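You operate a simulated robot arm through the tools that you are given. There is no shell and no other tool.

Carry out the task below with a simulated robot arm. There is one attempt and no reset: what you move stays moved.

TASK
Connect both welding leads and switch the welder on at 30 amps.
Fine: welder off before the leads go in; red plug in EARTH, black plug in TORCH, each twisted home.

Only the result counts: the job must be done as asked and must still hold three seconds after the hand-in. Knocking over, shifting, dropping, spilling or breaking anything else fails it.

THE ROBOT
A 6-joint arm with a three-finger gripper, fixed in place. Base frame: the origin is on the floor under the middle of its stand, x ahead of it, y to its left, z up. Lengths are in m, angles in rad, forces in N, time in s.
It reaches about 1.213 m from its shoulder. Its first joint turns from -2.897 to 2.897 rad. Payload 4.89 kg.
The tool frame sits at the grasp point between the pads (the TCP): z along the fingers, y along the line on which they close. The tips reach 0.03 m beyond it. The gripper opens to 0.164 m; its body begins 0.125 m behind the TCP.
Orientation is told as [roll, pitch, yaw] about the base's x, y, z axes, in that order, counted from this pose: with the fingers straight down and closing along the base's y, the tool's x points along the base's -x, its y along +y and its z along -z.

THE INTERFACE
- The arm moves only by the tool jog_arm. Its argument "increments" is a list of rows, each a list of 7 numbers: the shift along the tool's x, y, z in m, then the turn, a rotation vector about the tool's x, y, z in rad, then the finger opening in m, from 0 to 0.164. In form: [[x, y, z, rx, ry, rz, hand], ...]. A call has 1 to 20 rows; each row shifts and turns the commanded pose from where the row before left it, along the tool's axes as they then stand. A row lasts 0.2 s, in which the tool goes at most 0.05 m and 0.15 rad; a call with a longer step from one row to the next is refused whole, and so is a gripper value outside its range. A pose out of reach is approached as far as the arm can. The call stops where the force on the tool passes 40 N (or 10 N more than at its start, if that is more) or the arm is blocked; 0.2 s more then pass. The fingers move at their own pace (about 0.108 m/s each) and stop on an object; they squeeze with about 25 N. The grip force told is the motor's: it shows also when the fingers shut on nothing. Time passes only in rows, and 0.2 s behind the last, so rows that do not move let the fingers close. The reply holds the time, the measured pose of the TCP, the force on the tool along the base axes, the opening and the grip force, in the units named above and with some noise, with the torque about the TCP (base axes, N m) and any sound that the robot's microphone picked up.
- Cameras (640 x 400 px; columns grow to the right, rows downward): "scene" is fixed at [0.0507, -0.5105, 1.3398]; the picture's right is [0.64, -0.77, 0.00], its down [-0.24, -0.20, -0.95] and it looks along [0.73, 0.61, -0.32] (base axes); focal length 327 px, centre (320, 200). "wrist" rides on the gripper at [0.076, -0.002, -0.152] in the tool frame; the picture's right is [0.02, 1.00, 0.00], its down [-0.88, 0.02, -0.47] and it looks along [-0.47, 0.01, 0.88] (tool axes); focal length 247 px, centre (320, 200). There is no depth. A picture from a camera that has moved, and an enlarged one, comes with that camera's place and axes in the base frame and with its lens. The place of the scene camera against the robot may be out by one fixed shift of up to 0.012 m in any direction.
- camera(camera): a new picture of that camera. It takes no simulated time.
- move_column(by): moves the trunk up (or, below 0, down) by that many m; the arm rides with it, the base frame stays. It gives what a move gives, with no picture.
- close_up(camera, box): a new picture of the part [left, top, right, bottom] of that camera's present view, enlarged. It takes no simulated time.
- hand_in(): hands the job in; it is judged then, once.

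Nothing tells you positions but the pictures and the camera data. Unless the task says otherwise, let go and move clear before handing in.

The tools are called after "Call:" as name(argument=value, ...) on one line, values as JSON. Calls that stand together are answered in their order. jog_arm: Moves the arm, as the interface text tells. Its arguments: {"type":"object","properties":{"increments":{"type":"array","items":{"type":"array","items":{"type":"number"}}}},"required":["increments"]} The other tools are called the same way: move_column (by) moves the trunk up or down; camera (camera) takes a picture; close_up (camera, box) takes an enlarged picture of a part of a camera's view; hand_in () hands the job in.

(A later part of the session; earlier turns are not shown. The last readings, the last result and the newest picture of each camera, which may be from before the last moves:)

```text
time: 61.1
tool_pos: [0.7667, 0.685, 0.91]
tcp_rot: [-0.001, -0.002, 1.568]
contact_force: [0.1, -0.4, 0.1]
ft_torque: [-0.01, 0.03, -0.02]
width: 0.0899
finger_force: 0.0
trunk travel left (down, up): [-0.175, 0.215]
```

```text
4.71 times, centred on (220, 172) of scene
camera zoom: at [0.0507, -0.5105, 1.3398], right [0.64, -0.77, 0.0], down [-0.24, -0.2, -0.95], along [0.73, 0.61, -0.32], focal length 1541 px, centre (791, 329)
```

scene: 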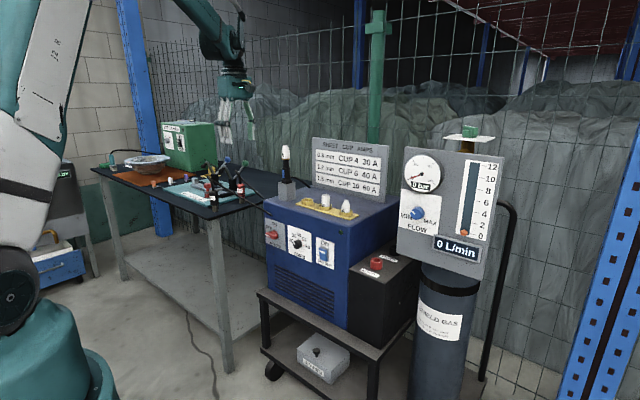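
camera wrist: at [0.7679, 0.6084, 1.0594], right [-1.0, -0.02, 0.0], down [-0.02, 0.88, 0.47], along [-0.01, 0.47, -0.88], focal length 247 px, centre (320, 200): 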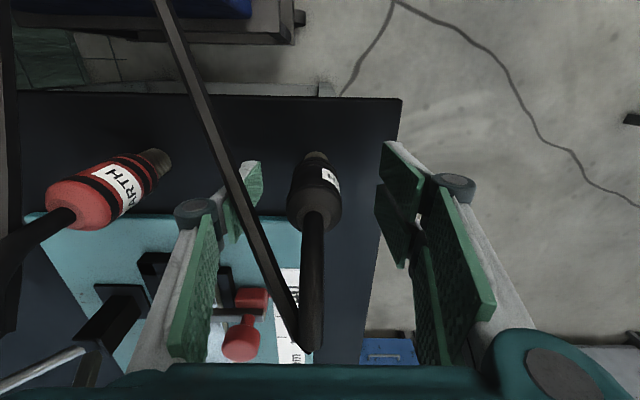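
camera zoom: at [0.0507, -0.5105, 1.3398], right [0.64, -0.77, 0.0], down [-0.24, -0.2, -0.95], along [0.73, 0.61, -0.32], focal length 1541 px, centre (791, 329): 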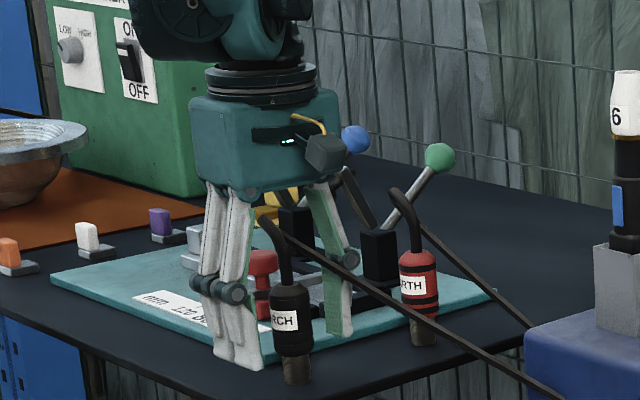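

The plug sits between the pads. I'll shift 2.5 mm to centre on it, go 4 mm lower, and close.

Call:
jog_arm(increments=[[0, -0.0025, 0.004, 0, 0, 0, 0.09], [0, 0, 0, 0, 0, 0, 0.06], [0, 0, 0, 0, 0, 0, 0.048], [0, 0, 0, 0, 0, 0, 0.044]])

Call:
close_up(camera="wrist", box=[220, 130, 420, 360])

Call:
close_up(camera="scene", box=[190, 150, 250, 215])

```text
time: 62.1
tool_pos: [0.7695, 0.6849, 0.9056]
tcp_rot: [0.0, -0.001, 1.569]
contact_force: [-0.2, 1.2, -0.2]
ft_torque: [-0.01, -0.02, 0.01]
width: 0.0438
finger_force: 0.0
trunk travel left (down, up): [-0.175, 0.215]
```

```text
1.74 times, centred on (320, 245) of wrist
camera zoom: at [0.7709, 0.6079, 1.0563], right [-1.0, -0.02, 0.0], down [-0.02, 0.88, 0.47], along [-0.01, 0.47, -0.88], focal length 430 px, centre (320, 122)
```

zoom: 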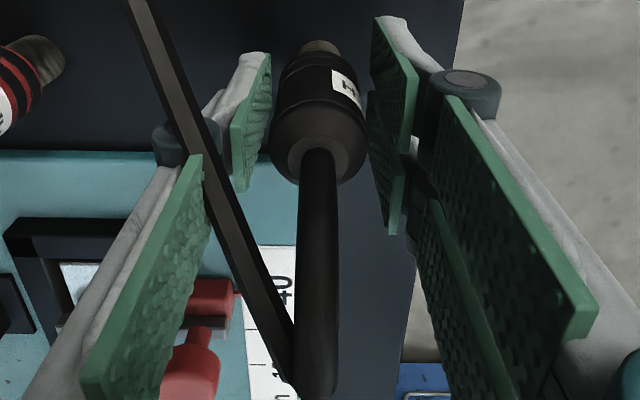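

```text
6.15 times, centred on (220, 182) of scene
camera zoom: at [0.0507, -0.5105, 1.3398], right [0.64, -0.77, 0.0], down [-0.24, -0.2, -0.95], along [0.73, 0.61, -0.32], focal length 2015 px, centre (935, 308)
```

zoom: 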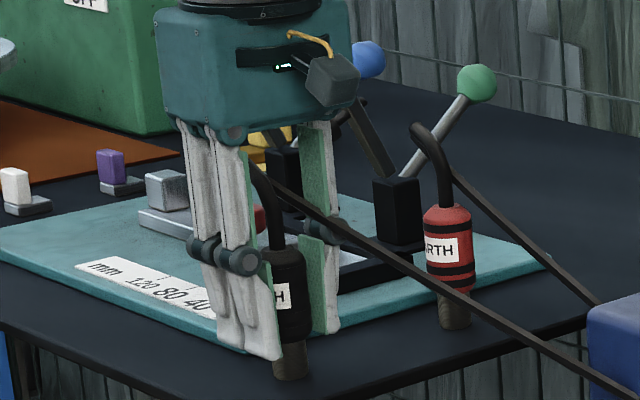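

Centred. I'll close and grip.

Call:
jog_arm(increments=[[0, 0, 0, 0, 0, 0, 0.036], [0, 0, 0, 0, 0, 0, 0.02], [0, 0, 0, 0, 0, 0, 0.01], [0, 0, 0, 0, 0, 0, 0.01]])

Call:
close_up(camera="scene", box=[190, 150, 250, 215])

```text
time: 63.1
tool_pos: [0.77, 0.6849, 0.905]
tcp_rot: [0.002, -0.003, 1.569]
contact_force: [0.8, 0.1, 0.3]
ft_torque: [0.01, -0.02, 0.01]
width: 0.0324
finger_force: 25.0
trunk travel left (down, up): [-0.175, 0.215]
```

```text
6.15 times, centred on (220, 182) of scene
camera zoom: at [0.0507, -0.5105, 1.3398], right [0.64, -0.77, 0.0], down [-0.24, -0.2, -0.95], along [0.73, 0.61, -0.32], focal length 2015 px, centre (935, 308)
```

zoom: 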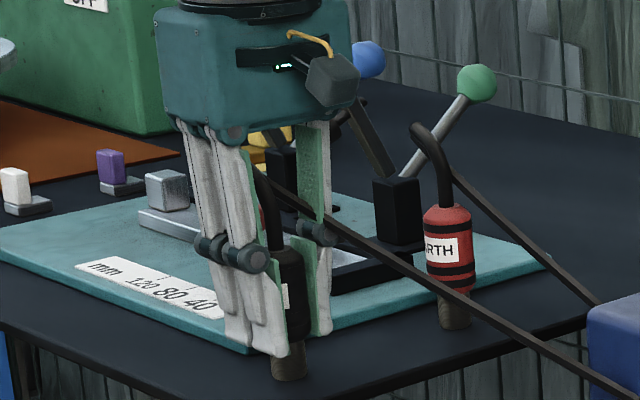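

The plug is held (3.2 cm, 25 N). I'll lift it straight up.

Call:
jog_arm(increments=[[0, 0, -0.01, 0, 0, 0, 0.01], [0, 0, -0.02, 0, 0, 0, 0.01], [0, 0, -0.03, 0, 0, 0, 0.01], [0, 0, -0.03, 0, 0, 0, 0.01], [0, 0, -0.03, 0, 0, 0, 0.01], [0, 0, -0.03, 0, 0, 0, 0.01], [0, 0, 0, 0, 0, 0, 0.01]])

Call:
camera(camera="scene")

Call:
close_up(camera="scene", box=[180, 110, 270, 190])

Call:
camera(camera="wrist")

```text
time: 64.7
tool_pos: [0.7706, 0.6848, 1.0573]
tcp_rot: [0.001, -0.002, 1.567]
contact_force: [0.5, -0.2, -0.8]
ft_torque: [0.02, -0.03, 0.01]
width: 0.0321
finger_force: 24.8
trunk travel left (down, up): [-0.175, 0.215]
```

```text
taken
```

scene: 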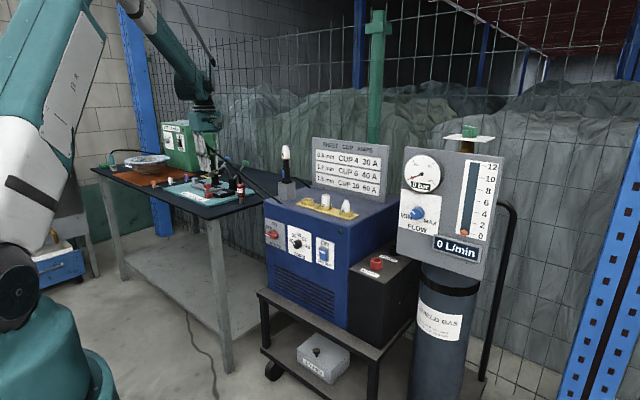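

```text
5.00 times, centred on (225, 150) of scene
camera zoom: at [0.0507, -0.5105, 1.3398], right [0.64, -0.77, 0.0], down [-0.24, -0.2, -0.95], along [0.73, 0.61, -0.32], focal length 1637 px, centre (795, 450)
```

zoom: 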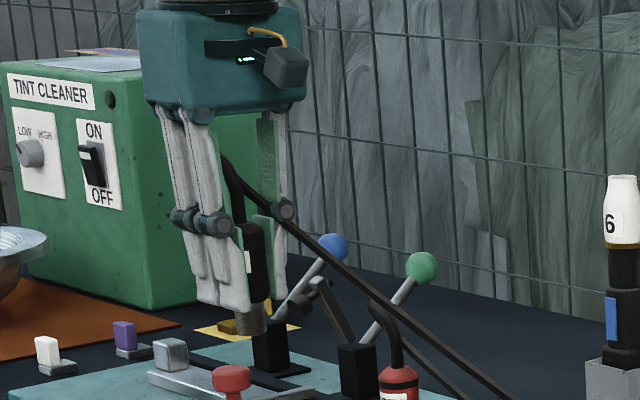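

```text
taken
camera wrist: at [0.7707, 0.6077, 1.2076], right [-1.0, -0.02, 0.0], down [-0.02, 0.88, 0.47], along [-0.01, 0.47, -0.88], focal length 247 px, centre (320, 200)
```

wrist: 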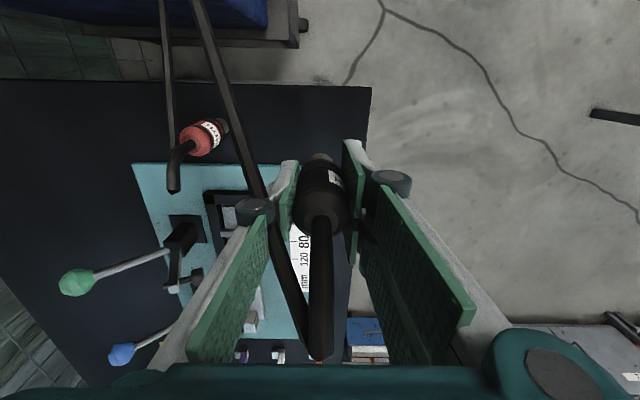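

The plug came up freely with no cable load. I'll carry it to open space in front of the scene camera and turn it to look for key marks.

Call:
jog_arm(increments=[[0.0, 0.0, -0.04, 0, 0, 0, 0.01], [0.03, 0.012, -0.03, 0, 0, 0, 0.01], [0.0412, 0.0115, -0.01, 0, 0, 0, 0.01], [0.0412, 0.0115, -0.01, 0, 0, 0, 0.01], [0.0412, 0.0115, -0.01, 0, 0, 0, 0.01], [0.0412, 0.0115, -0.01, 0, 0, 0, 0.01], [0.0412, 0.0115, -0.01, 0, 0, 0, 0.01], [0.0412, 0.0115, -0.01, 0, 0, 0, 0.01], [0.0412, 0.0115, 0, 0, 0, 0, 0.01], [0.0412, 0.0115, 0, 0, 0, 0, 0.01], [0.0412, 0.0115, 0, 0, 0, 0, 0.01], [0.0412, 0.0115, 0, 0, 0, 0, 0.01], [0.0412, 0.0115, 0, 0, 0, 0, 0.01], [0.03, 0, 0, 0, 0, 0, 0.01], [0, 0, 0, 0, 0, 0, 0.01]])

Call:
camera(camera="scene")

Call:
camera(camera="wrist")

```text
time: 67.9
tool_pos: [0.6322, 0.1687, 1.1845]
tcp_rot: [0.0, -0.002, 1.569]
contact_force: [-0.6, -0.2, -0.9]
ft_torque: [0.07, -0.06, 0.02]
width: 0.0322
finger_force: 25.2
trunk travel left (down, up): [-0.175, 0.215]
```

```text
taken
```

scene: 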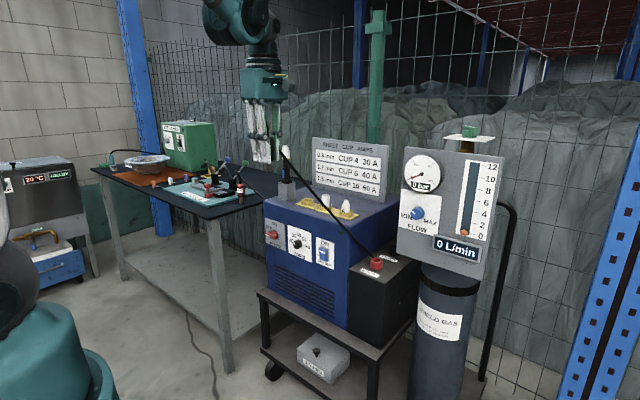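

```text
taken
camera wrist: at [0.634, 0.0923, 1.3352], right [-1.0, -0.02, 0.0], down [-0.02, 0.88, 0.47], along [-0.01, 0.47, -0.88], focal length 247 px, centre (320, 200)
```

wrist: 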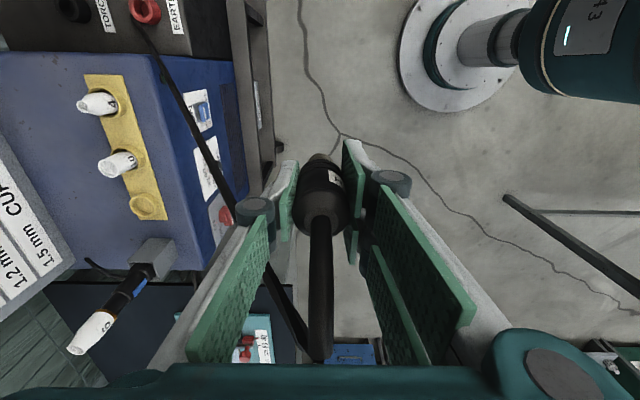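

Call:
close_up(camera="scene", box=[235, 95, 315, 175])

Call:
jog_arm(increments=[[0, 0, 0, 0, 0, 0.145, 0.01], [0, 0, 0, 0, 0, 0.145, 0.01], [0, 0, 0, 0, 0, 0.145, 0.01], [0, 0, 0, 0, 0, 0.145, 0.01], [0, 0, 0, 0, 0, 0.145, 0.01], [0, 0, 0, 0, 0, 0.145, 0.01], [0, 0, 0, 0, 0, 0.145, 0.01], [0, 0, 0, 0, 0, 0.145, 0.01], [0, 0, 0, 0, 0, 0.145, 0.01], [0, 0, 0, 0, 0, 0.145, 0.01], [0, 0, 0, 0, 0, 0.12, 0.01], [0, 0, 0, 0, 0, 0, 0.01]])

Call:
close_up(camera="scene", box=[235, 95, 315, 175])

```text
5.00 times, centred on (275, 135) of scene
camera zoom: at [0.0507, -0.5105, 1.3398], right [0.64, -0.77, 0.0], down [-0.24, -0.2, -0.95], along [0.73, 0.61, -0.32], focal length 1637 px, centre (545, 525)
```

zoom: 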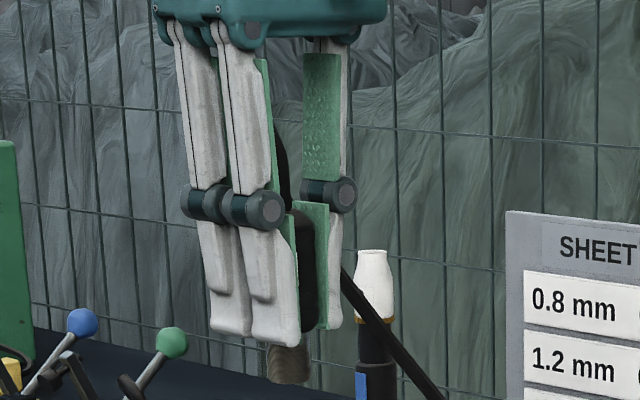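

```text
time: 70.5
tool_pos: [0.6323, 0.1708, 1.1852]
tcp_rot: [0.001, -0.001, -0.004]
contact_force: [0.3, 0.2, -2.3]
ft_torque: [0.0, -0.01, 0.0]
width: 0.0323
finger_force: 25.1
trunk travel left (down, up): [-0.175, 0.215]
```

```text
5.00 times, centred on (275, 135) of scene
camera zoom: at [0.0507, -0.5105, 1.3398], right [0.64, -0.77, 0.0], down [-0.24, -0.2, -0.95], along [0.73, 0.61, -0.32], focal length 1637 px, centre (545, 525)
```

zoom: 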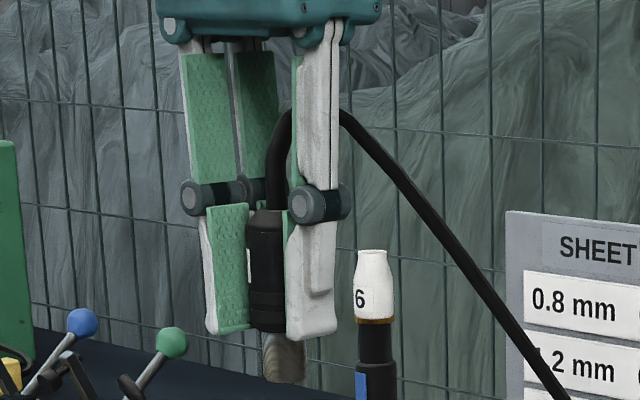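

Call:
jog_arm(increments=[[0, 0, 0, 0, 0, 0.145, 0.01], [0, 0, 0, 0, 0, 0.145, 0.01], [0, 0, 0, 0, 0, 0.145, 0.01], [0, 0, 0, 0, 0, 0.145, 0.01], [0, 0, 0, 0, 0, 0.145, 0.01], [0, 0, 0, 0, 0, 0.145, 0.01], [0, 0, 0, 0, 0, 0, 0.01]])

Call:
close_up(camera="scene", box=[235, 95, 315, 175])

Call:
jog_arm(increments=[[0, 0, 0, 0, 0, 0.145, 0.01], [0, 0, 0, 0, 0, 0.145, 0.01], [0, 0, 0, 0, 0, 0.145, 0.01], [0, 0, 0, 0, 0, 0.145, 0.01], [0, 0, 0, 0, 0, 0.145, 0.01], [0, 0, 0, 0, 0, 0.145, 0.01], [0, 0, 0, 0, 0, 0, 0.01]])

Call:
close_up(camera="scene", box=[235, 95, 315, 175])

```text
time: 72.1
tool_pos: [0.6323, 0.1709, 1.1848]
tcp_rot: [0.001, 0.002, -0.873]
contact_force: [-0.2, -0.9, -1.3]
ft_torque: [0.02, -0.01, -0.02]
width: 0.0322
finger_force: 24.9
trunk travel left (down, up): [-0.175, 0.215]
```

```text
5.00 times, centred on (275, 135) of scene
camera zoom: at [0.0507, -0.5105, 1.3398], right [0.64, -0.77, 0.0], down [-0.24, -0.2, -0.95], along [0.73, 0.61, -0.32], focal length 1637 px, centre (545, 525)
```

zoom: 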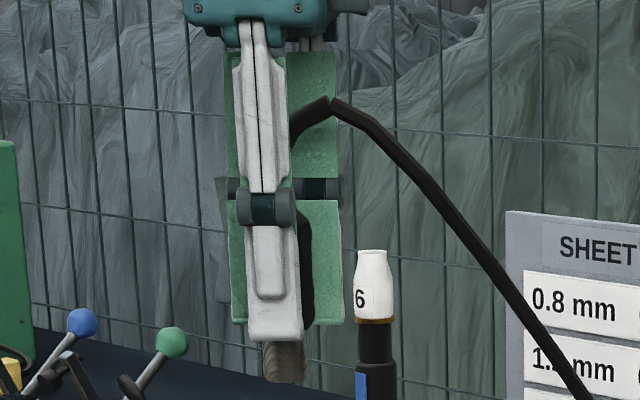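

```text
time: 73.7
tool_pos: [0.6319, 0.1706, 1.1843]
tcp_rot: [0.001, 0.001, -1.744]
contact_force: [-0.3, 0.6, -1.2]
ft_torque: [0.03, -0.01, 0.02]
width: 0.0322
finger_force: 24.7
trunk travel left (down, up): [-0.175, 0.215]
```

```text
5.00 times, centred on (275, 135) of scene
camera zoom: at [0.0507, -0.5105, 1.3398], right [0.64, -0.77, 0.0], down [-0.24, -0.2, -0.95], along [0.73, 0.61, -0.32], focal length 1637 px, centre (545, 525)
```

zoom: 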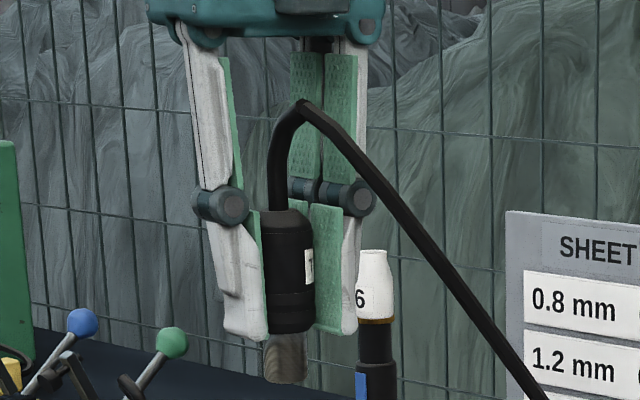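

Call:
close_up(camera="scene", box=[260, 130, 300, 175])

Call:
jog_arm(increments=[[0, 0, 0, 0, 0, 0.145, 0.01], [0, 0, 0, 0, 0, 0.145, 0.01], [0, 0, 0, 0, 0, 0.145, 0.01], [0, 0, 0, 0, 0, 0.145, 0.01], [0, 0, 0, 0, 0, 0.145, 0.01], [0, 0, 0, 0, 0, 0.145, 0.01], [0, 0, 0, 0, 0, 0, 0.01]])

Call:
close_up(camera="scene", box=[255, 130, 300, 175])

```text
8.89 times, centred on (280, 152) of scene
camera zoom: at [0.0507, -0.5105, 1.3398], right [0.64, -0.77, 0.0], down [-0.24, -0.2, -0.95], along [0.73, 0.61, -0.32], focal length 2910 px, centre (676, 622)
```

zoom: 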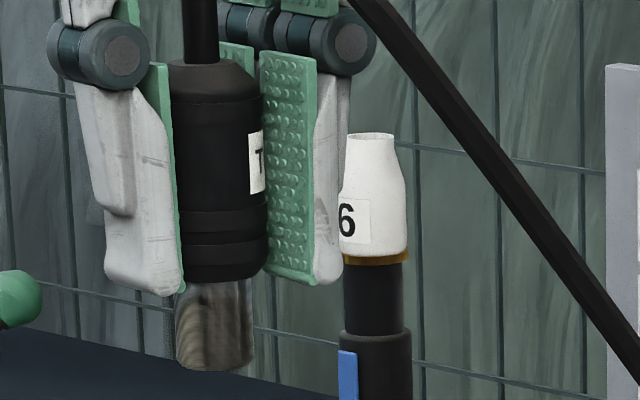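

```text
time: 75.3
tool_pos: [0.6325, 0.1719, 1.1841]
tcp_rot: [-0.002, 0.001, -2.613]
contact_force: [-0.5, 0.3, -1.3]
ft_torque: [-0.02, -0.01, 0.0]
width: 0.032
finger_force: 25.1
trunk travel left (down, up): [-0.175, 0.215]
```

```text
8.89 times, centred on (278, 152) of scene
camera zoom: at [0.0507, -0.5105, 1.3398], right [0.64, -0.77, 0.0], down [-0.24, -0.2, -0.95], along [0.73, 0.61, -0.32], focal length 2910 px, centre (698, 622)
```

zoom: 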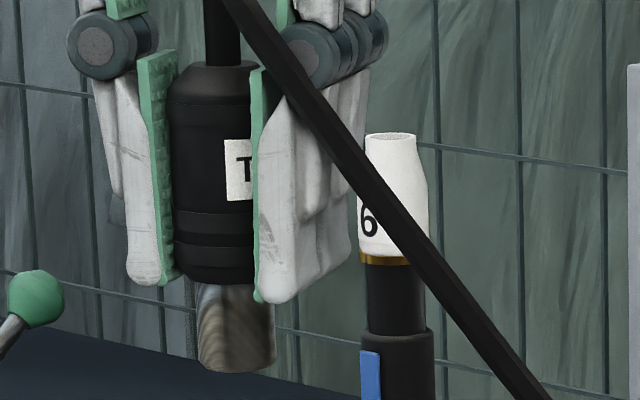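

The pin is a plain cylinder and the plug has no key mark, so insertion angle shouldn't matter; it then needs a twist. I'll turn the gripper back to yaw 0, so the camera stays on the robot side with plenty of clockwise range left, and move toward the sockets.

Call:
jog_arm(increments=[[0, 0, 0, 0, 0, -0.145, 0.01], [0, 0, 0, 0, 0, -0.145, 0.01], [0, 0, 0, 0, 0, -0.145, 0.01], [0, 0, 0, 0, 0, -0.145, 0.01], [0, 0, 0, 0, 0, -0.145, 0.01], [0, 0, 0, 0, 0, -0.145, 0.01], [0, 0, 0, 0, 0, -0.145, 0.01], [0, 0, 0, 0, 0, -0.145, 0.01], [0, 0, 0, 0, 0, -0.145, 0.01], [0, 0, 0, 0, 0, -0.145, 0.01], [0, 0, 0, 0, 0, -0.145, 0.01], [0, 0, 0, 0, 0, -0.145, 0.01], [0, 0, 0, 0, 0, -0.145, 0.01], [0, 0, 0, 0, 0, -0.145, 0.01], [0, 0, 0, 0, 0, -0.145, 0.01], [0, 0, 0, 0, 0, -0.145, 0.01], [0, 0, 0, 0, 0, -0.145, 0.01], [0, 0, 0, 0, 0, -0.148, 0.01], [0, 0, 0, 0, 0, 0, 0.01]])

Call:
jog_arm(increments=[[-0.035, -0.033, 0, 0, 0, 0, 0.01], [-0.035, -0.033, 0.0, 0, 0, 0, 0.01], [-0.035, -0.033, 0.01, 0, 0, 0, 0.01], [-0.035, -0.033, 0.01, 0, 0, 0, 0.01], [-0.03, -0.033, 0.02, 0, 0, 0, 0.01], [0, 0, 0.03, 0, 0, 0, 0.01], [0, 0, 0, 0, 0, 0, 0.01]])

Call:
camera(camera="wrist")

Call:
camera(camera="scene")

```text
time: 79.3
tool_pos: [0.6311, 0.171, 1.185]
tcp_rot: [0.004, 0.003, 0.003]
contact_force: [0.8, -0.2, -1.6]
ft_torque: [0.0, 0.0, 0.01]
width: 0.0321
finger_force: 25.4
trunk travel left (down, up): [-0.175, 0.215]
```

```text
time: 80.9
tool_pos: [0.8027, 0.0039, 1.1139]
tcp_rot: [0.001, 0.003, 0.001]
contact_force: [1.6, -0.2, -1.6]
ft_torque: [0.02, 0.11, 0.02]
width: 0.0323
finger_force: 25.2
trunk travel left (down, up): [-0.175, 0.215]
```

```text
taken
camera wrist: at [0.726, 0.0032, 1.2637], right [-0.02, 1.0, 0.0], down [0.88, 0.02, 0.47], along [0.47, 0.01, -0.88], focal length 247 px, centre (320, 200)
```

wrist: 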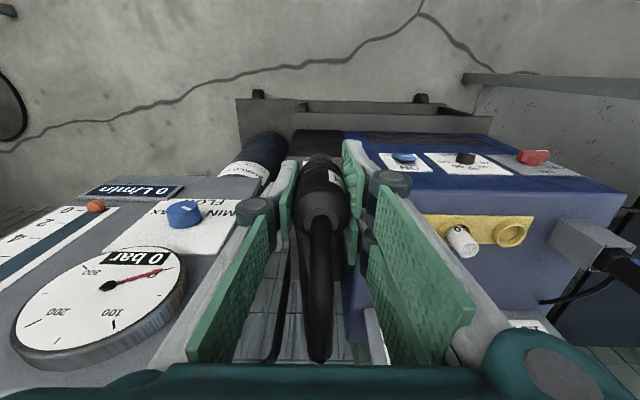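

```text
taken
```

scene: 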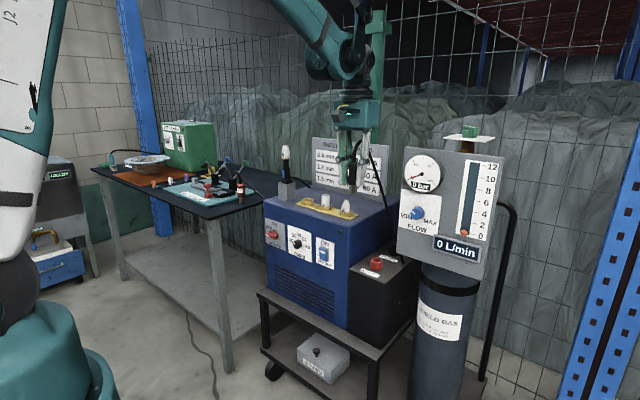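

Call:
close_up(camera="scene", box=[300, 80, 440, 200])

Call:
close_up(camera="wrist", box=[120, 130, 420, 380])

```text
3.33 times, centred on (370, 140) of scene
camera zoom: at [0.0507, -0.5105, 1.3398], right [0.64, -0.77, 0.0], down [-0.24, -0.2, -0.95], along [0.73, 0.61, -0.32], focal length 1091 px, centre (153, 400)
```

zoom: 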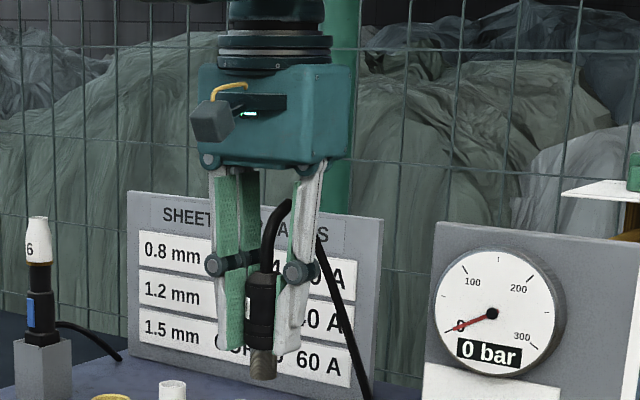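

```text
1.60 times, centred on (270, 255) of wrist
camera zoom: at [0.726, 0.0032, 1.2637], right [-0.02, 1.0, 0.0], down [0.88, 0.02, 0.47], along [0.47, 0.01, -0.88], focal length 395 px, centre (400, 112)
```

zoom: 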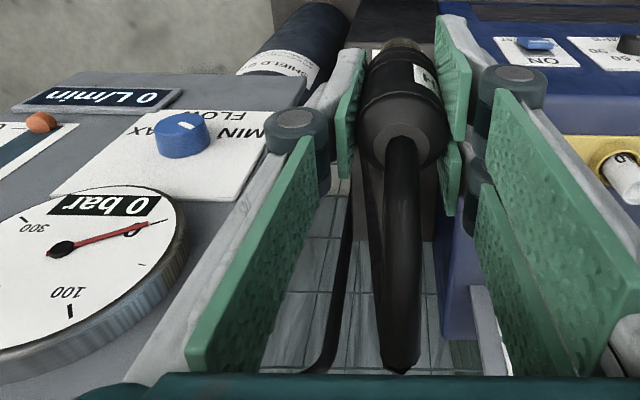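

The gripper is clear of the gas panel. I'll advance so the sockets come into view beyond the pin.

Call:
jog_arm(increments=[[-0.036, 0, 0.004, 0, 0, 0, 0.01], [-0.036, 0, 0.004, 0, 0, 0, 0.01], [-0.036, 0, 0.004, 0, 0, 0, 0.01], [0, 0, 0, 0, 0, 0, 0.01]])

Call:
camera(camera="wrist")

Call:
close_up(camera="wrist", box=[280, 90, 360, 170])

Call:
close_up(camera="scene", box=[300, 80, 440, 200])

```text
time: 81.9
tool_pos: [0.9128, 0.005, 1.1006]
tcp_rot: [0.002, 0.0, 0.002]
contact_force: [0.5, -0.1, -1.7]
ft_torque: [0.01, 0.13, 0.01]
width: 0.0324
finger_force: 24.8
trunk travel left (down, up): [-0.175, 0.215]
```

```text
taken
camera wrist: at [0.8362, 0.0045, 1.2516], right [-0.02, 1.0, 0.0], down [0.88, 0.02, 0.47], along [0.47, 0.01, -0.88], focal length 247 px, centre (320, 200)
```

wrist: 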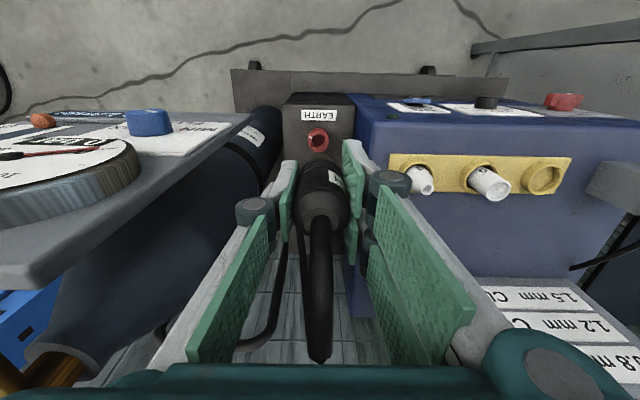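

```text
5.00 times, centred on (320, 130) of wrist
camera zoom: at [0.8362, 0.0045, 1.2516], right [-0.02, 1.0, 0.0], down [0.88, 0.02, 0.47], along [0.47, 0.01, -0.88], focal length 1235 px, centre (320, 550)
```

zoom: 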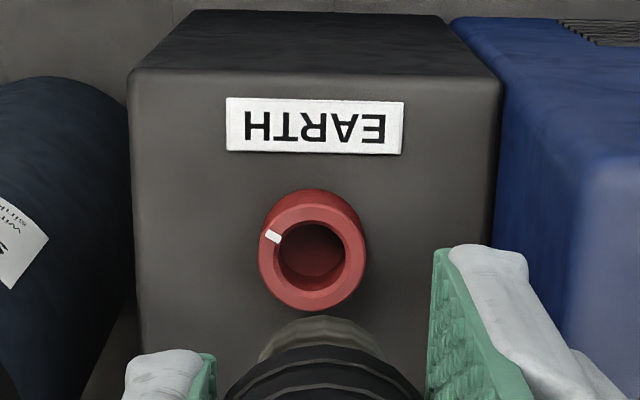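

```text
3.33 times, centred on (370, 140) of scene
camera zoom: at [0.0507, -0.5105, 1.3398], right [0.64, -0.77, 0.0], down [-0.24, -0.2, -0.95], along [0.73, 0.61, -0.32], focal length 1091 px, centre (153, 400)
```

zoom: 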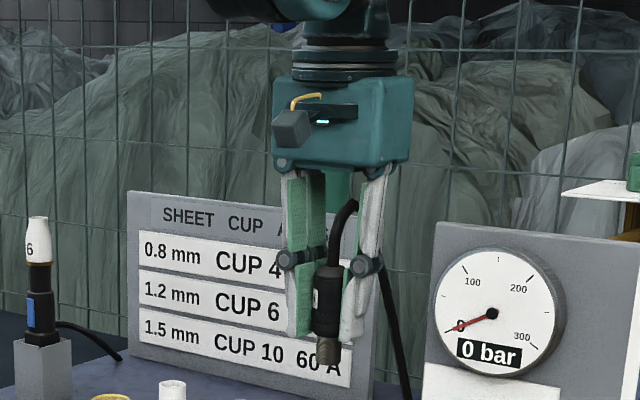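

A clear view of the EARTH socket. Now I'll move on so the TORCH socket comes into view the same way.

Call:
jog_arm(increments=[[-0.034, 0, 0.01, 0, 0, 0, 0.01], [-0.034, 0, 0.015, 0, 0, 0, 0.01], [-0.034, 0, 0.015, 0, 0, 0, 0.01], [-0.034, 0, 0.01, 0, 0, 0, 0.01], [0, 0, 0, 0, 0, 0, 0.01]])

Call:
camera(camera="wrist")

Call:
close_up(camera="wrist", box=[280, 90, 360, 190])

Call:
camera(camera="scene")

```text
time: 83.1
tool_pos: [1.0486, 0.0075, 1.0517]
tcp_rot: [0.003, 0.002, 0.002]
contact_force: [1.0, 0.0, -1.9]
ft_torque: [0.03, 0.1, 0.04]
width: 0.0322
finger_force: 25.1
trunk travel left (down, up): [-0.175, 0.215]
```

```text
taken
camera wrist: at [0.9724, 0.0052, 1.2017], right [-0.02, 1.0, 0.0], down [0.88, 0.02, 0.47], along [0.47, 0.01, -0.88], focal length 247 px, centre (320, 200)
```

wrist: 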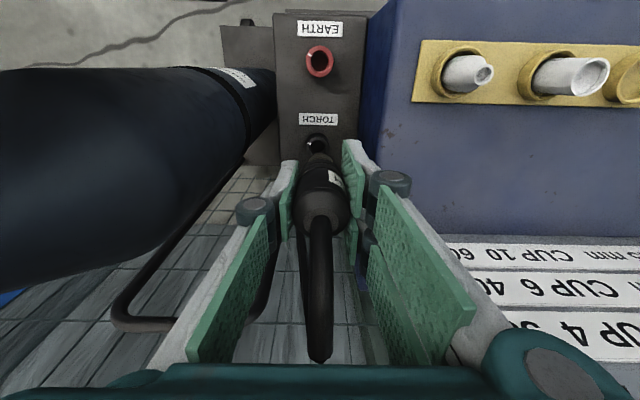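

```text
4.00 times, centred on (320, 140) of wrist
camera zoom: at [0.9724, 0.0052, 1.2017], right [-0.02, 1.0, 0.0], down [0.88, 0.02, 0.47], along [0.47, 0.01, -0.88], focal length 988 px, centre (320, 440)
```

zoom: 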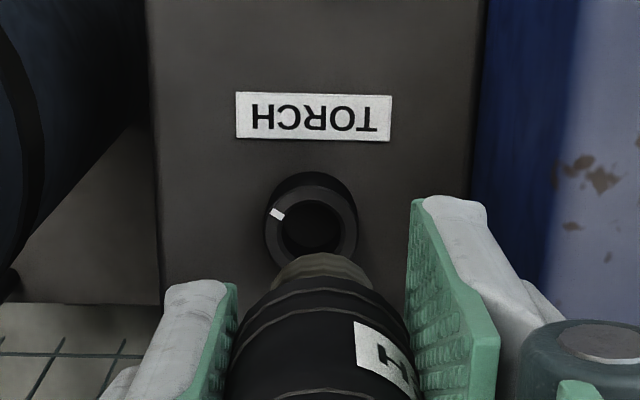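

```text
taken
```

scene: 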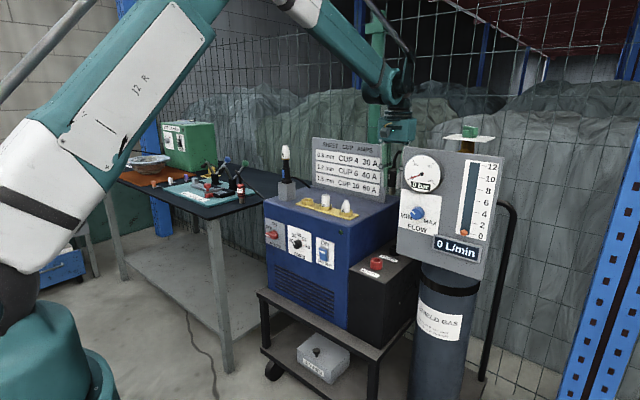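

I can see the TORCH socket: hole about 2.9 cm, pin about 2.2 cm, so there are roughly 3 mm of clearance all round. The hole centre is about (1.10, 0.004). I'll move over it and descend in stages.

Call:
jog_arm(increments=[[-0.024, -0.0015, 0.03, 0, 0, 0, 0.01], [-0.023, -0.0015, 0.04, 0, 0, 0, 0.01], [0, 0, 0.04, 0, 0, 0, 0.01], [0, 0, 0.04, 0, 0, 0, 0.01], [0, 0, 0.03, 0, 0, 0, 0.01], [0, 0, 0, 0, 0, 0, 0.01]])

Call:
camera(camera="wrist")

Call:
close_up(camera="wrist", box=[270, 110, 370, 210])

Call:
close_up(camera="scene", box=[330, 130, 440, 290])

```text
time: 84.5
tool_pos: [1.0922, 0.0045, 0.8716]
tcp_rot: [0.001, -0.001, 0.0]
contact_force: [-0.5, 0.0, -0.6]
ft_torque: [0.03, 0.01, -0.01]
width: 0.0323
finger_force: 25.3
trunk travel left (down, up): [-0.175, 0.215]
```

```text
taken
camera wrist: at [1.0153, 0.0023, 1.0218], right [-0.02, 1.0, 0.0], down [0.88, 0.02, 0.47], along [0.47, 0.01, -0.88], focal length 247 px, centre (320, 200)
```

wrist: 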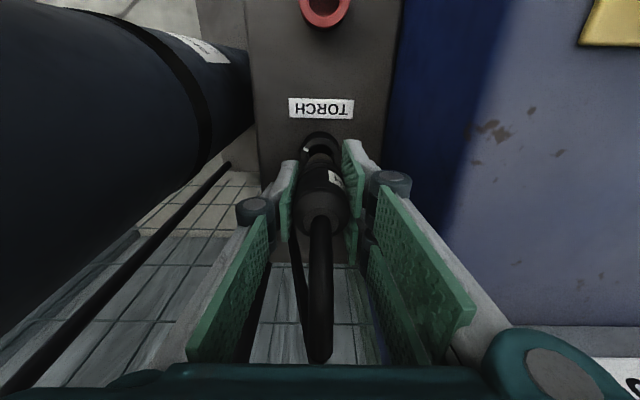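

```text
4.00 times, centred on (320, 160) of wrist
camera zoom: at [1.0153, 0.0023, 1.0218], right [-0.02, 1.0, 0.0], down [0.88, 0.02, 0.47], along [0.47, 0.01, -0.88], focal length 988 px, centre (320, 360)
```

zoom: 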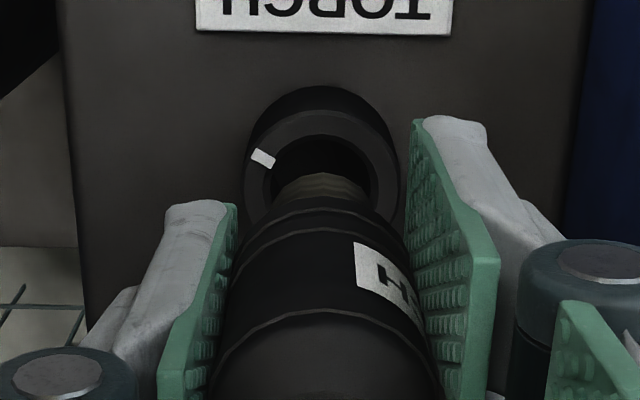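

```text
2.50 times, centred on (385, 210) of scene
camera zoom: at [0.0507, -0.5105, 1.3398], right [0.64, -0.77, 0.0], down [-0.24, -0.2, -0.95], along [0.73, 0.61, -0.32], focal length 819 px, centre (158, 175)
```

zoom: 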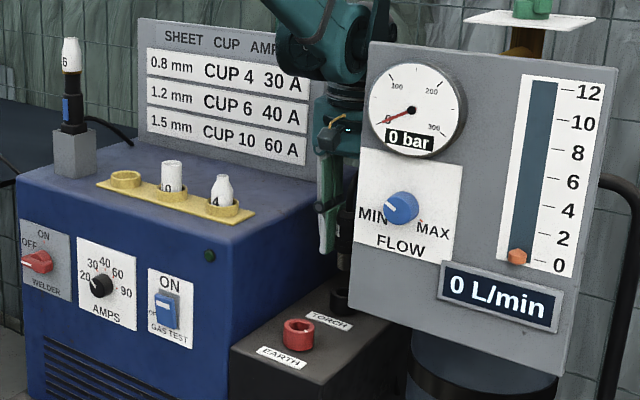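

Sideways alignment is good. I'll nudge forward about 4 mm and lower until the pin is about 1 cm above the rim, then re-check.

Call:
jog_arm(increments=[[-0.003, 0, 0.012, 0, 0, 0, 0.01], [-0.002, 0, 0.012, 0, 0, 0, 0.01], [0, 0, 0.011, 0, 0, 0, 0.01], [0, 0, 0, 0, 0, 0, 0.01]])

Call:
close_up(camera="wrist", box=[270, 110, 370, 210])

Call:
close_up(camera="scene", box=[365, 180, 415, 275])

```text
time: 85.5
tool_pos: [1.0984, 0.0062, 0.8367]
tcp_rot: [0.001, 0.0, 0.003]
contact_force: [-0.4, 0.0, -1.2]
ft_torque: [0.01, 0.04, 0.03]
width: 0.0323
finger_force: 24.9
trunk travel left (down, up): [-0.175, 0.215]
```

```text
4.00 times, centred on (320, 160) of wrist
camera zoom: at [1.0218, 0.0041, 0.9879], right [-0.02, 1.0, 0.0], down [0.88, 0.02, 0.47], along [0.47, 0.01, -0.88], focal length 988 px, centre (320, 360)
```

zoom: 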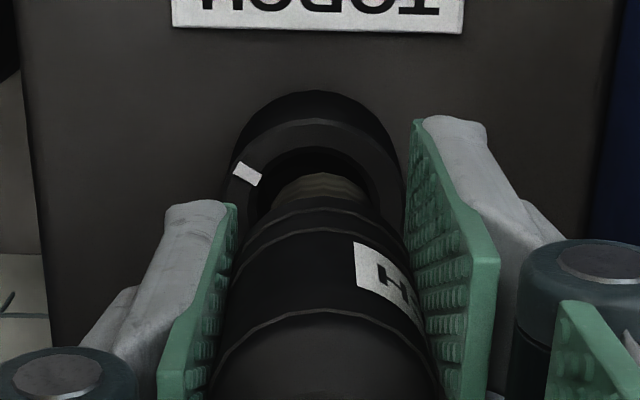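

```text
4.21 times, centred on (390, 228) of scene
camera zoom: at [0.0507, -0.5105, 1.3398], right [0.64, -0.77, 0.0], down [-0.24, -0.2, -0.95], along [0.73, 0.61, -0.32], focal length 1379 px, centre (25, 84)
```

zoom: 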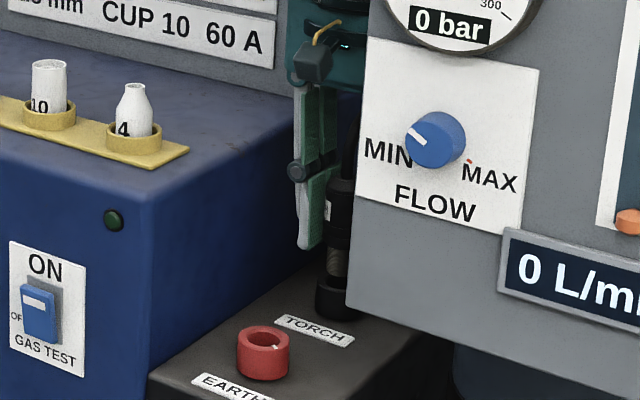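

The scene and wrist views agree that the pin is over the hole. I'll correct 1 mm sideways and lower slowly, watching forces.

Call:
jog_arm(increments=[[0, -0.0012, 0.004, 0, 0, 0, 0.01], [0, 0, 0.005, 0, 0, 0, 0.01], [0, 0, 0.005, 0, 0, 0, 0.01], [0, 0, 0.004, 0, 0, 0, 0.01]])

Call:
close_up(camera="wrist", box=[270, 110, 370, 210])

Call:
close_up(camera="scene", box=[365, 180, 415, 275])

```text
time: 86.5
tool_pos: [1.0989, 0.005, 0.8231]
tcp_rot: [0.001, -0.003, 0.001]
contact_force: [0.5, 0.1, -1.6]
ft_torque: [0.02, 0.1, -0.01]
width: 0.0321
finger_force: 24.8
trunk travel left (down, up): [-0.175, 0.215]
stopped in row 4: the force on the tool passed its limit at 44 N (the readings are from after the stop); the commanded pose is now the measured one
```

```text
4.00 times, centred on (320, 160) of wrist
camera zoom: at [1.0217, 0.0021, 0.9728], right [-0.02, 1.0, 0.0], down [0.88, 0.02, 0.47], along [0.47, 0.01, -0.88], focal length 988 px, centre (320, 360)
```

zoom: 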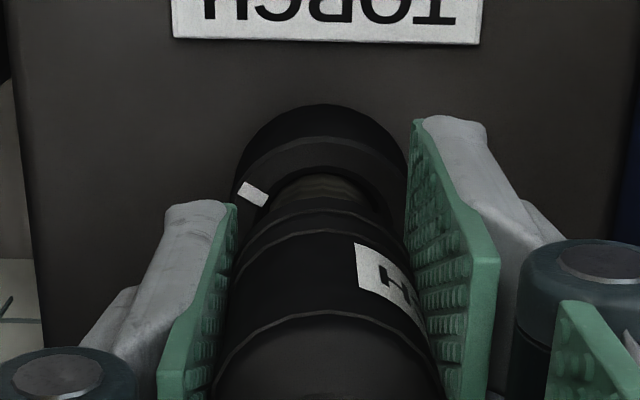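

```text
4.21 times, centred on (390, 228) of scene
camera zoom: at [0.0507, -0.5105, 1.3398], right [0.64, -0.77, 0.0], down [-0.24, -0.2, -0.95], along [0.73, 0.61, -0.32], focal length 1379 px, centre (25, 84)
```

zoom: 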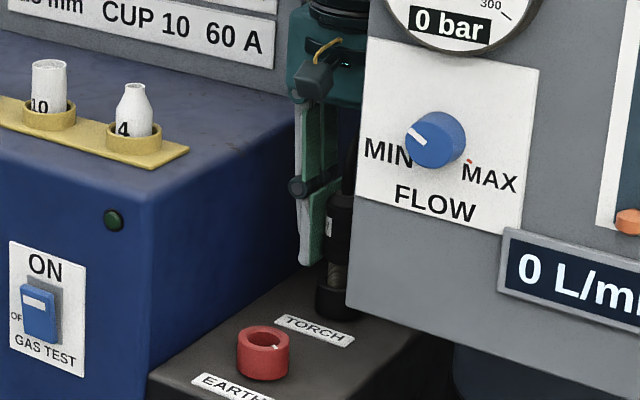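

It touched at about rim height. I'll zoom in to see where the pin is relative to the hole.

Call:
close_up(camera="wrist", box=[298, 132, 348, 172])

Call:
close_up(camera="scene", box=[380, 225, 400, 262])

```text
10.00 times, centred on (323, 152) of wrist
camera zoom: at [1.0217, 0.0021, 0.9728], right [-0.02, 1.0, 0.0], down [0.88, 0.02, 0.47], along [0.47, 0.01, -0.88], focal length 2470 px, centre (290, 680)
```

zoom: 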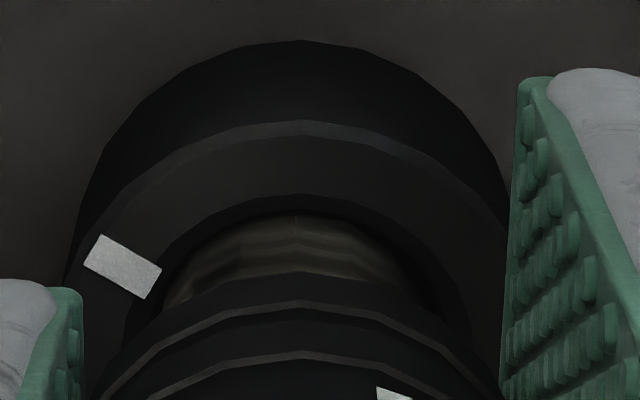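

```text
10.81 times, centred on (390, 244) of scene
camera zoom: at [0.0507, -0.5105, 1.3398], right [0.64, -0.77, 0.0], down [-0.24, -0.2, -0.95], along [0.73, 0.61, -0.32], focal length 3540 px, centre (-437, -270)
```

zoom: 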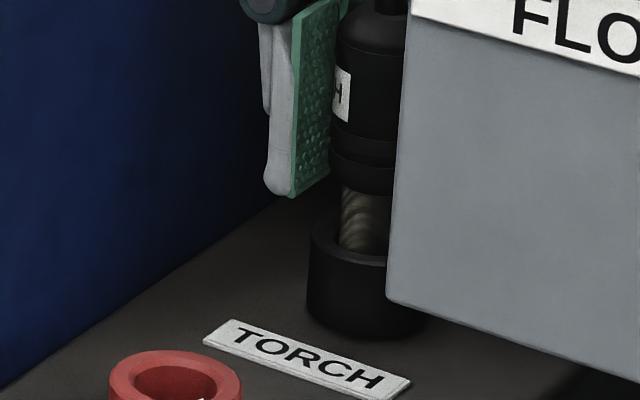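

The pin looks slightly too near (about 2 mm) and about 0.8 mm to the left. I'll raise a touch, correct, and try again with small steps to read the contact forces.

Call:
jog_arm(increments=[[0, 0, -0.003, 0, 0, 0, 0.01], [-0.002, 0.0008, 0, 0, 0, 0, 0.01], [0, 0, 0.002, 0, 0, 0, 0.01], [0, 0, 0.0015, 0, 0, 0, 0.01], [0, 0, 0.0015, 0, 0, 0, 0.01]])

Call:
close_up(camera="wrist", box=[298, 132, 348, 172])

```text
time: 87.7
tool_pos: [1.0995, 0.0049, 0.8217]
tcp_rot: [0.002, -0.002, 0.004]
contact_force: [-0.1, 0.0, -0.7]
ft_torque: [0.02, 0.0, -0.02]
width: 0.0321
finger_force: 24.8
trunk travel left (down, up): [-0.175, 0.215]
```

```text
10.00 times, centred on (323, 152) of wrist
camera zoom: at [1.023, 0.0035, 0.9717], right [-0.02, 1.0, 0.0], down [0.88, 0.02, 0.47], along [0.47, 0.01, -0.88], focal length 2470 px, centre (290, 680)
```

zoom: 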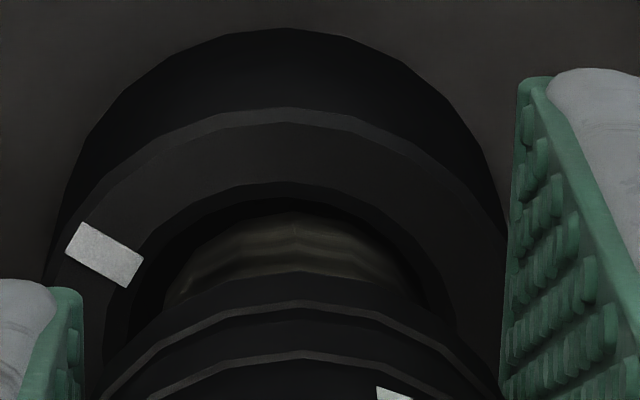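

Call:
jog_arm(increments=[[-0.0006, -0.0006, 0.001, 0, 0, 0, 0.01], [0, 0, 0.002, 0, 0, 0, 0.01], [0, 0, 0.002, 0, 0, 0, 0.01]])

Call:
close_up(camera="wrist", box=[298, 132, 348, 172])

```text
time: 88.5
tool_pos: [1.1007, 0.0044, 0.8156]
tcp_rot: [0.001, -0.002, 0.001]
contact_force: [0.1, -0.2, -2.0]
ft_torque: [0.01, -0.01, -0.01]
width: 0.0323
finger_force: 25.0
trunk travel left (down, up): [-0.175, 0.215]
```

```text
10.00 times, centred on (323, 152) of wrist
camera zoom: at [1.0242, 0.002, 0.9665], right [-0.02, 1.0, 0.0], down [0.88, 0.02, 0.47], along [0.47, 0.01, -0.88], focal length 2470 px, centre (290, 680)
```

zoom: 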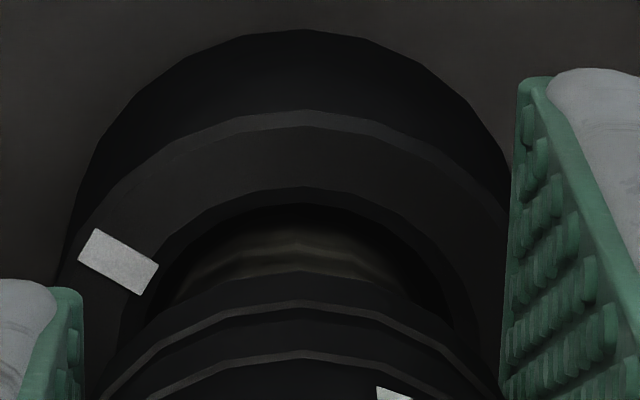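

The pin is now entering the socket freely. I'll continue down.

Call:
jog_arm(increments=[[0, 0.0004, 0.003, 0, 0, 0, 0.01], [0, 0, 0.003, 0, 0, 0, 0.01], [0, 0, 0.003, 0, 0, 0, 0.01], [0, 0, 0.003, 0, 0, 0, 0.01]])

Call:
close_up(camera="wrist", box=[270, 110, 370, 210])

Call:
close_up(camera="scene", box=[365, 190, 405, 270])

```text
time: 89.5
tool_pos: [1.1002, 0.0044, 0.8048]
tcp_rot: [0.003, 0.0, 0.003]
contact_force: [-14.9, -2.3, -3.3]
ft_torque: [-0.08, 0.53, 0.03]
width: 0.0322
finger_force: 25.0
trunk travel left (down, up): [-0.175, 0.215]
```

```text
4.00 times, centred on (320, 160) of wrist
camera zoom: at [1.0233, 0.0023, 0.9555], right [-0.02, 1.0, 0.0], down [0.88, 0.02, 0.47], along [0.47, 0.01, -0.88], focal length 988 px, centre (320, 360)
```

zoom: 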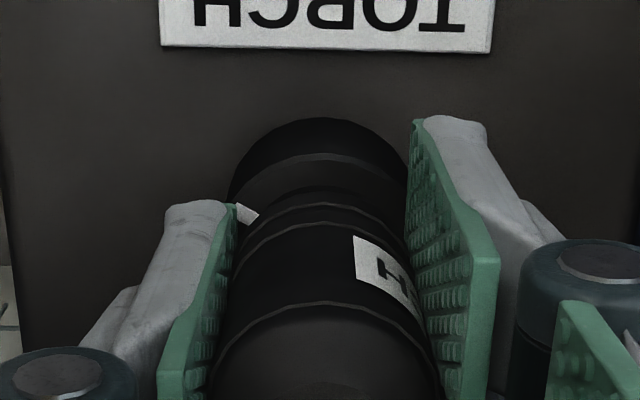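

```text
5.00 times, centred on (385, 230) of scene
camera zoom: at [0.0507, -0.5105, 1.3398], right [0.64, -0.77, 0.0], down [-0.24, -0.2, -0.95], along [0.73, 0.61, -0.32], focal length 1637 px, centre (-5, 50)
```

zoom: 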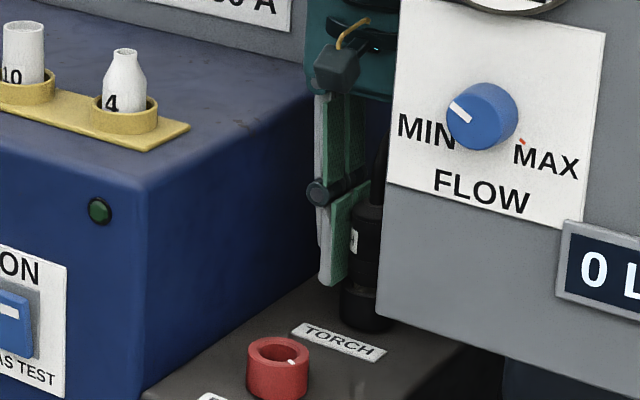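

The pin is about halfway in, with the far wall pushing back. I'll ease back 1 mm and continue down.

Call:
jog_arm(increments=[[0.001, 0.0001, 0, 0, 0, 0, 0.01], [0, 0, 0.002, 0, 0, 0, 0.01], [0, 0, 0.002, 0, 0, 0, 0.01]])

```text
time: 90.3
tool_pos: [1.0994, 0.0041, 0.804]
tcp_rot: [0.0, -0.003, 0.001]
contact_force: [-9.1, -1.0, 22.6]
ft_torque: [0.0, 0.47, 0.03]
width: 0.0322
finger_force: 24.7
trunk travel left (down, up): [-0.175, 0.215]
stopped in row 3: the force on the tool passed its limit at 43 N (the readings are from after the stop); the commanded pose is now the measured one
```

Call:
close_up(camera="scene", box=[378, 225, 400, 262])

Call:
close_up(camera="wrist", box=[298, 132, 348, 172])

```text
10.81 times, centred on (389, 244) of scene
camera zoom: at [0.0507, -0.5105, 1.3398], right [0.64, -0.77, 0.0], down [-0.24, -0.2, -0.95], along [0.73, 0.61, -0.32], focal length 3540 px, centre (-426, -270)
```

zoom: 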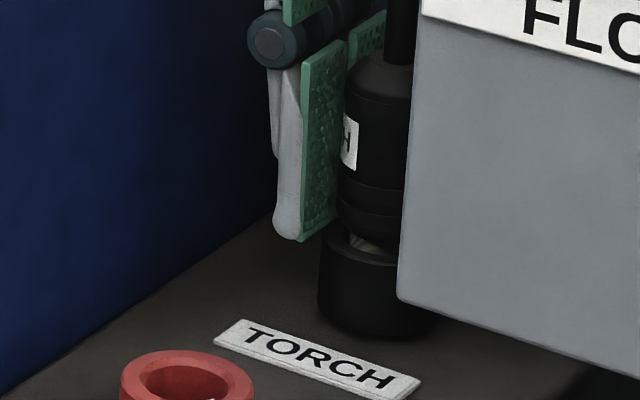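

```text
10.00 times, centred on (323, 152) of wrist
camera zoom: at [1.0227, 0.0024, 0.9552], right [-0.02, 1.0, 0.0], down [0.88, 0.02, 0.48], along [0.48, 0.01, -0.88], focal length 2470 px, centre (290, 680)
```

zoom: 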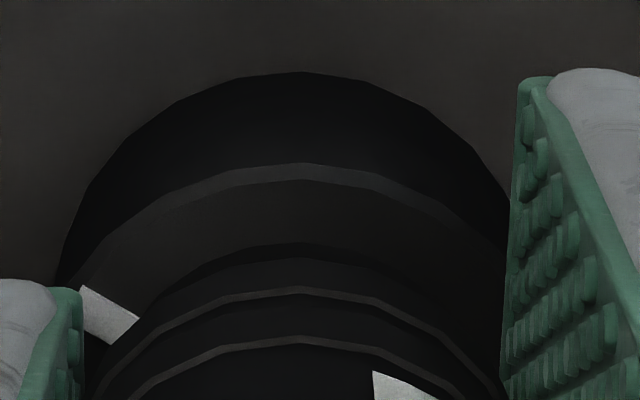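

Call:
jog_arm(increments=[[0.0012, 0, -0.001, 0, 0, 0, 0.01], [0, 0, 0, 0, 0, 0, 0.01]])

Call:
jog_arm(increments=[[0, 0, 0.0015, 0, 0, 0, 0.01], [0, 0, 0.001, 0, 0, 0, 0.01], [0, 0, 0.001, 0, 0, 0, 0.01]])

```text
time: 90.9
tool_pos: [1.0998, 0.0031, 0.8051]
tcp_rot: [0.0, -0.006, 0.002]
contact_force: [16.0, -1.8, 24.1]
ft_torque: [0.0, -0.5, -0.03]
width: 0.0322
finger_force: 25.0
trunk travel left (down, up): [-0.175, 0.215]
```

```text
time: 91.3
tool_pos: [1.0995, 0.0033, 0.8043]
tcp_rot: [0.001, -0.004, 0.001]
contact_force: [-5.4, 0.7, 15.8]
ft_torque: [0.01, 0.32, -0.01]
width: 0.0323
finger_force: 25.1
trunk travel left (down, up): [-0.175, 0.215]
stopped in row 2: the force on the tool passed its limit at 43 N (the readings are from after the stop); the commanded pose is now the measured one
```

The pin is now in a snug bore about 1.7 cm deep, and it stops there vertically. It may need the twist to go home, so I'll rotate clockwise in small steps with light pressure and watch torque and depth.

Call:
jog_arm(increments=[[0, 0, 0.0, 0, 0, 0.1, 0.01], [0, 0, 0.0, 0, 0, 0.1, 0.01]])

Call:
close_up(camera="wrist", box=[270, 110, 370, 210])

```text
time: 91.9
tool_pos: [1.0999, 0.0039, 0.8036]
tcp_rot: [0.002, -0.006, -0.199]
contact_force: [1.0, 1.4, 19.1]
ft_torque: [0.05, -0.1, 0.01]
width: 0.0321
finger_force: 25.0
trunk travel left (down, up): [-0.175, 0.215]
```

```text
4.00 times, centred on (320, 160) of wrist
camera zoom: at [1.0234, 0.0176, 0.9548], right [0.18, 0.98, 0.0], down [0.86, -0.16, 0.48], along [0.47, -0.08, -0.88], focal length 988 px, centre (320, 360)
```

zoom: 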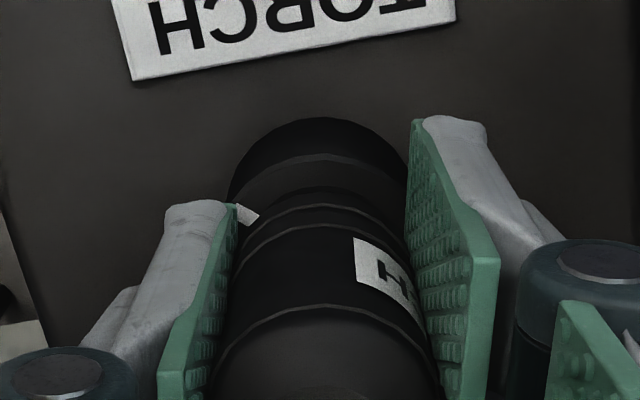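

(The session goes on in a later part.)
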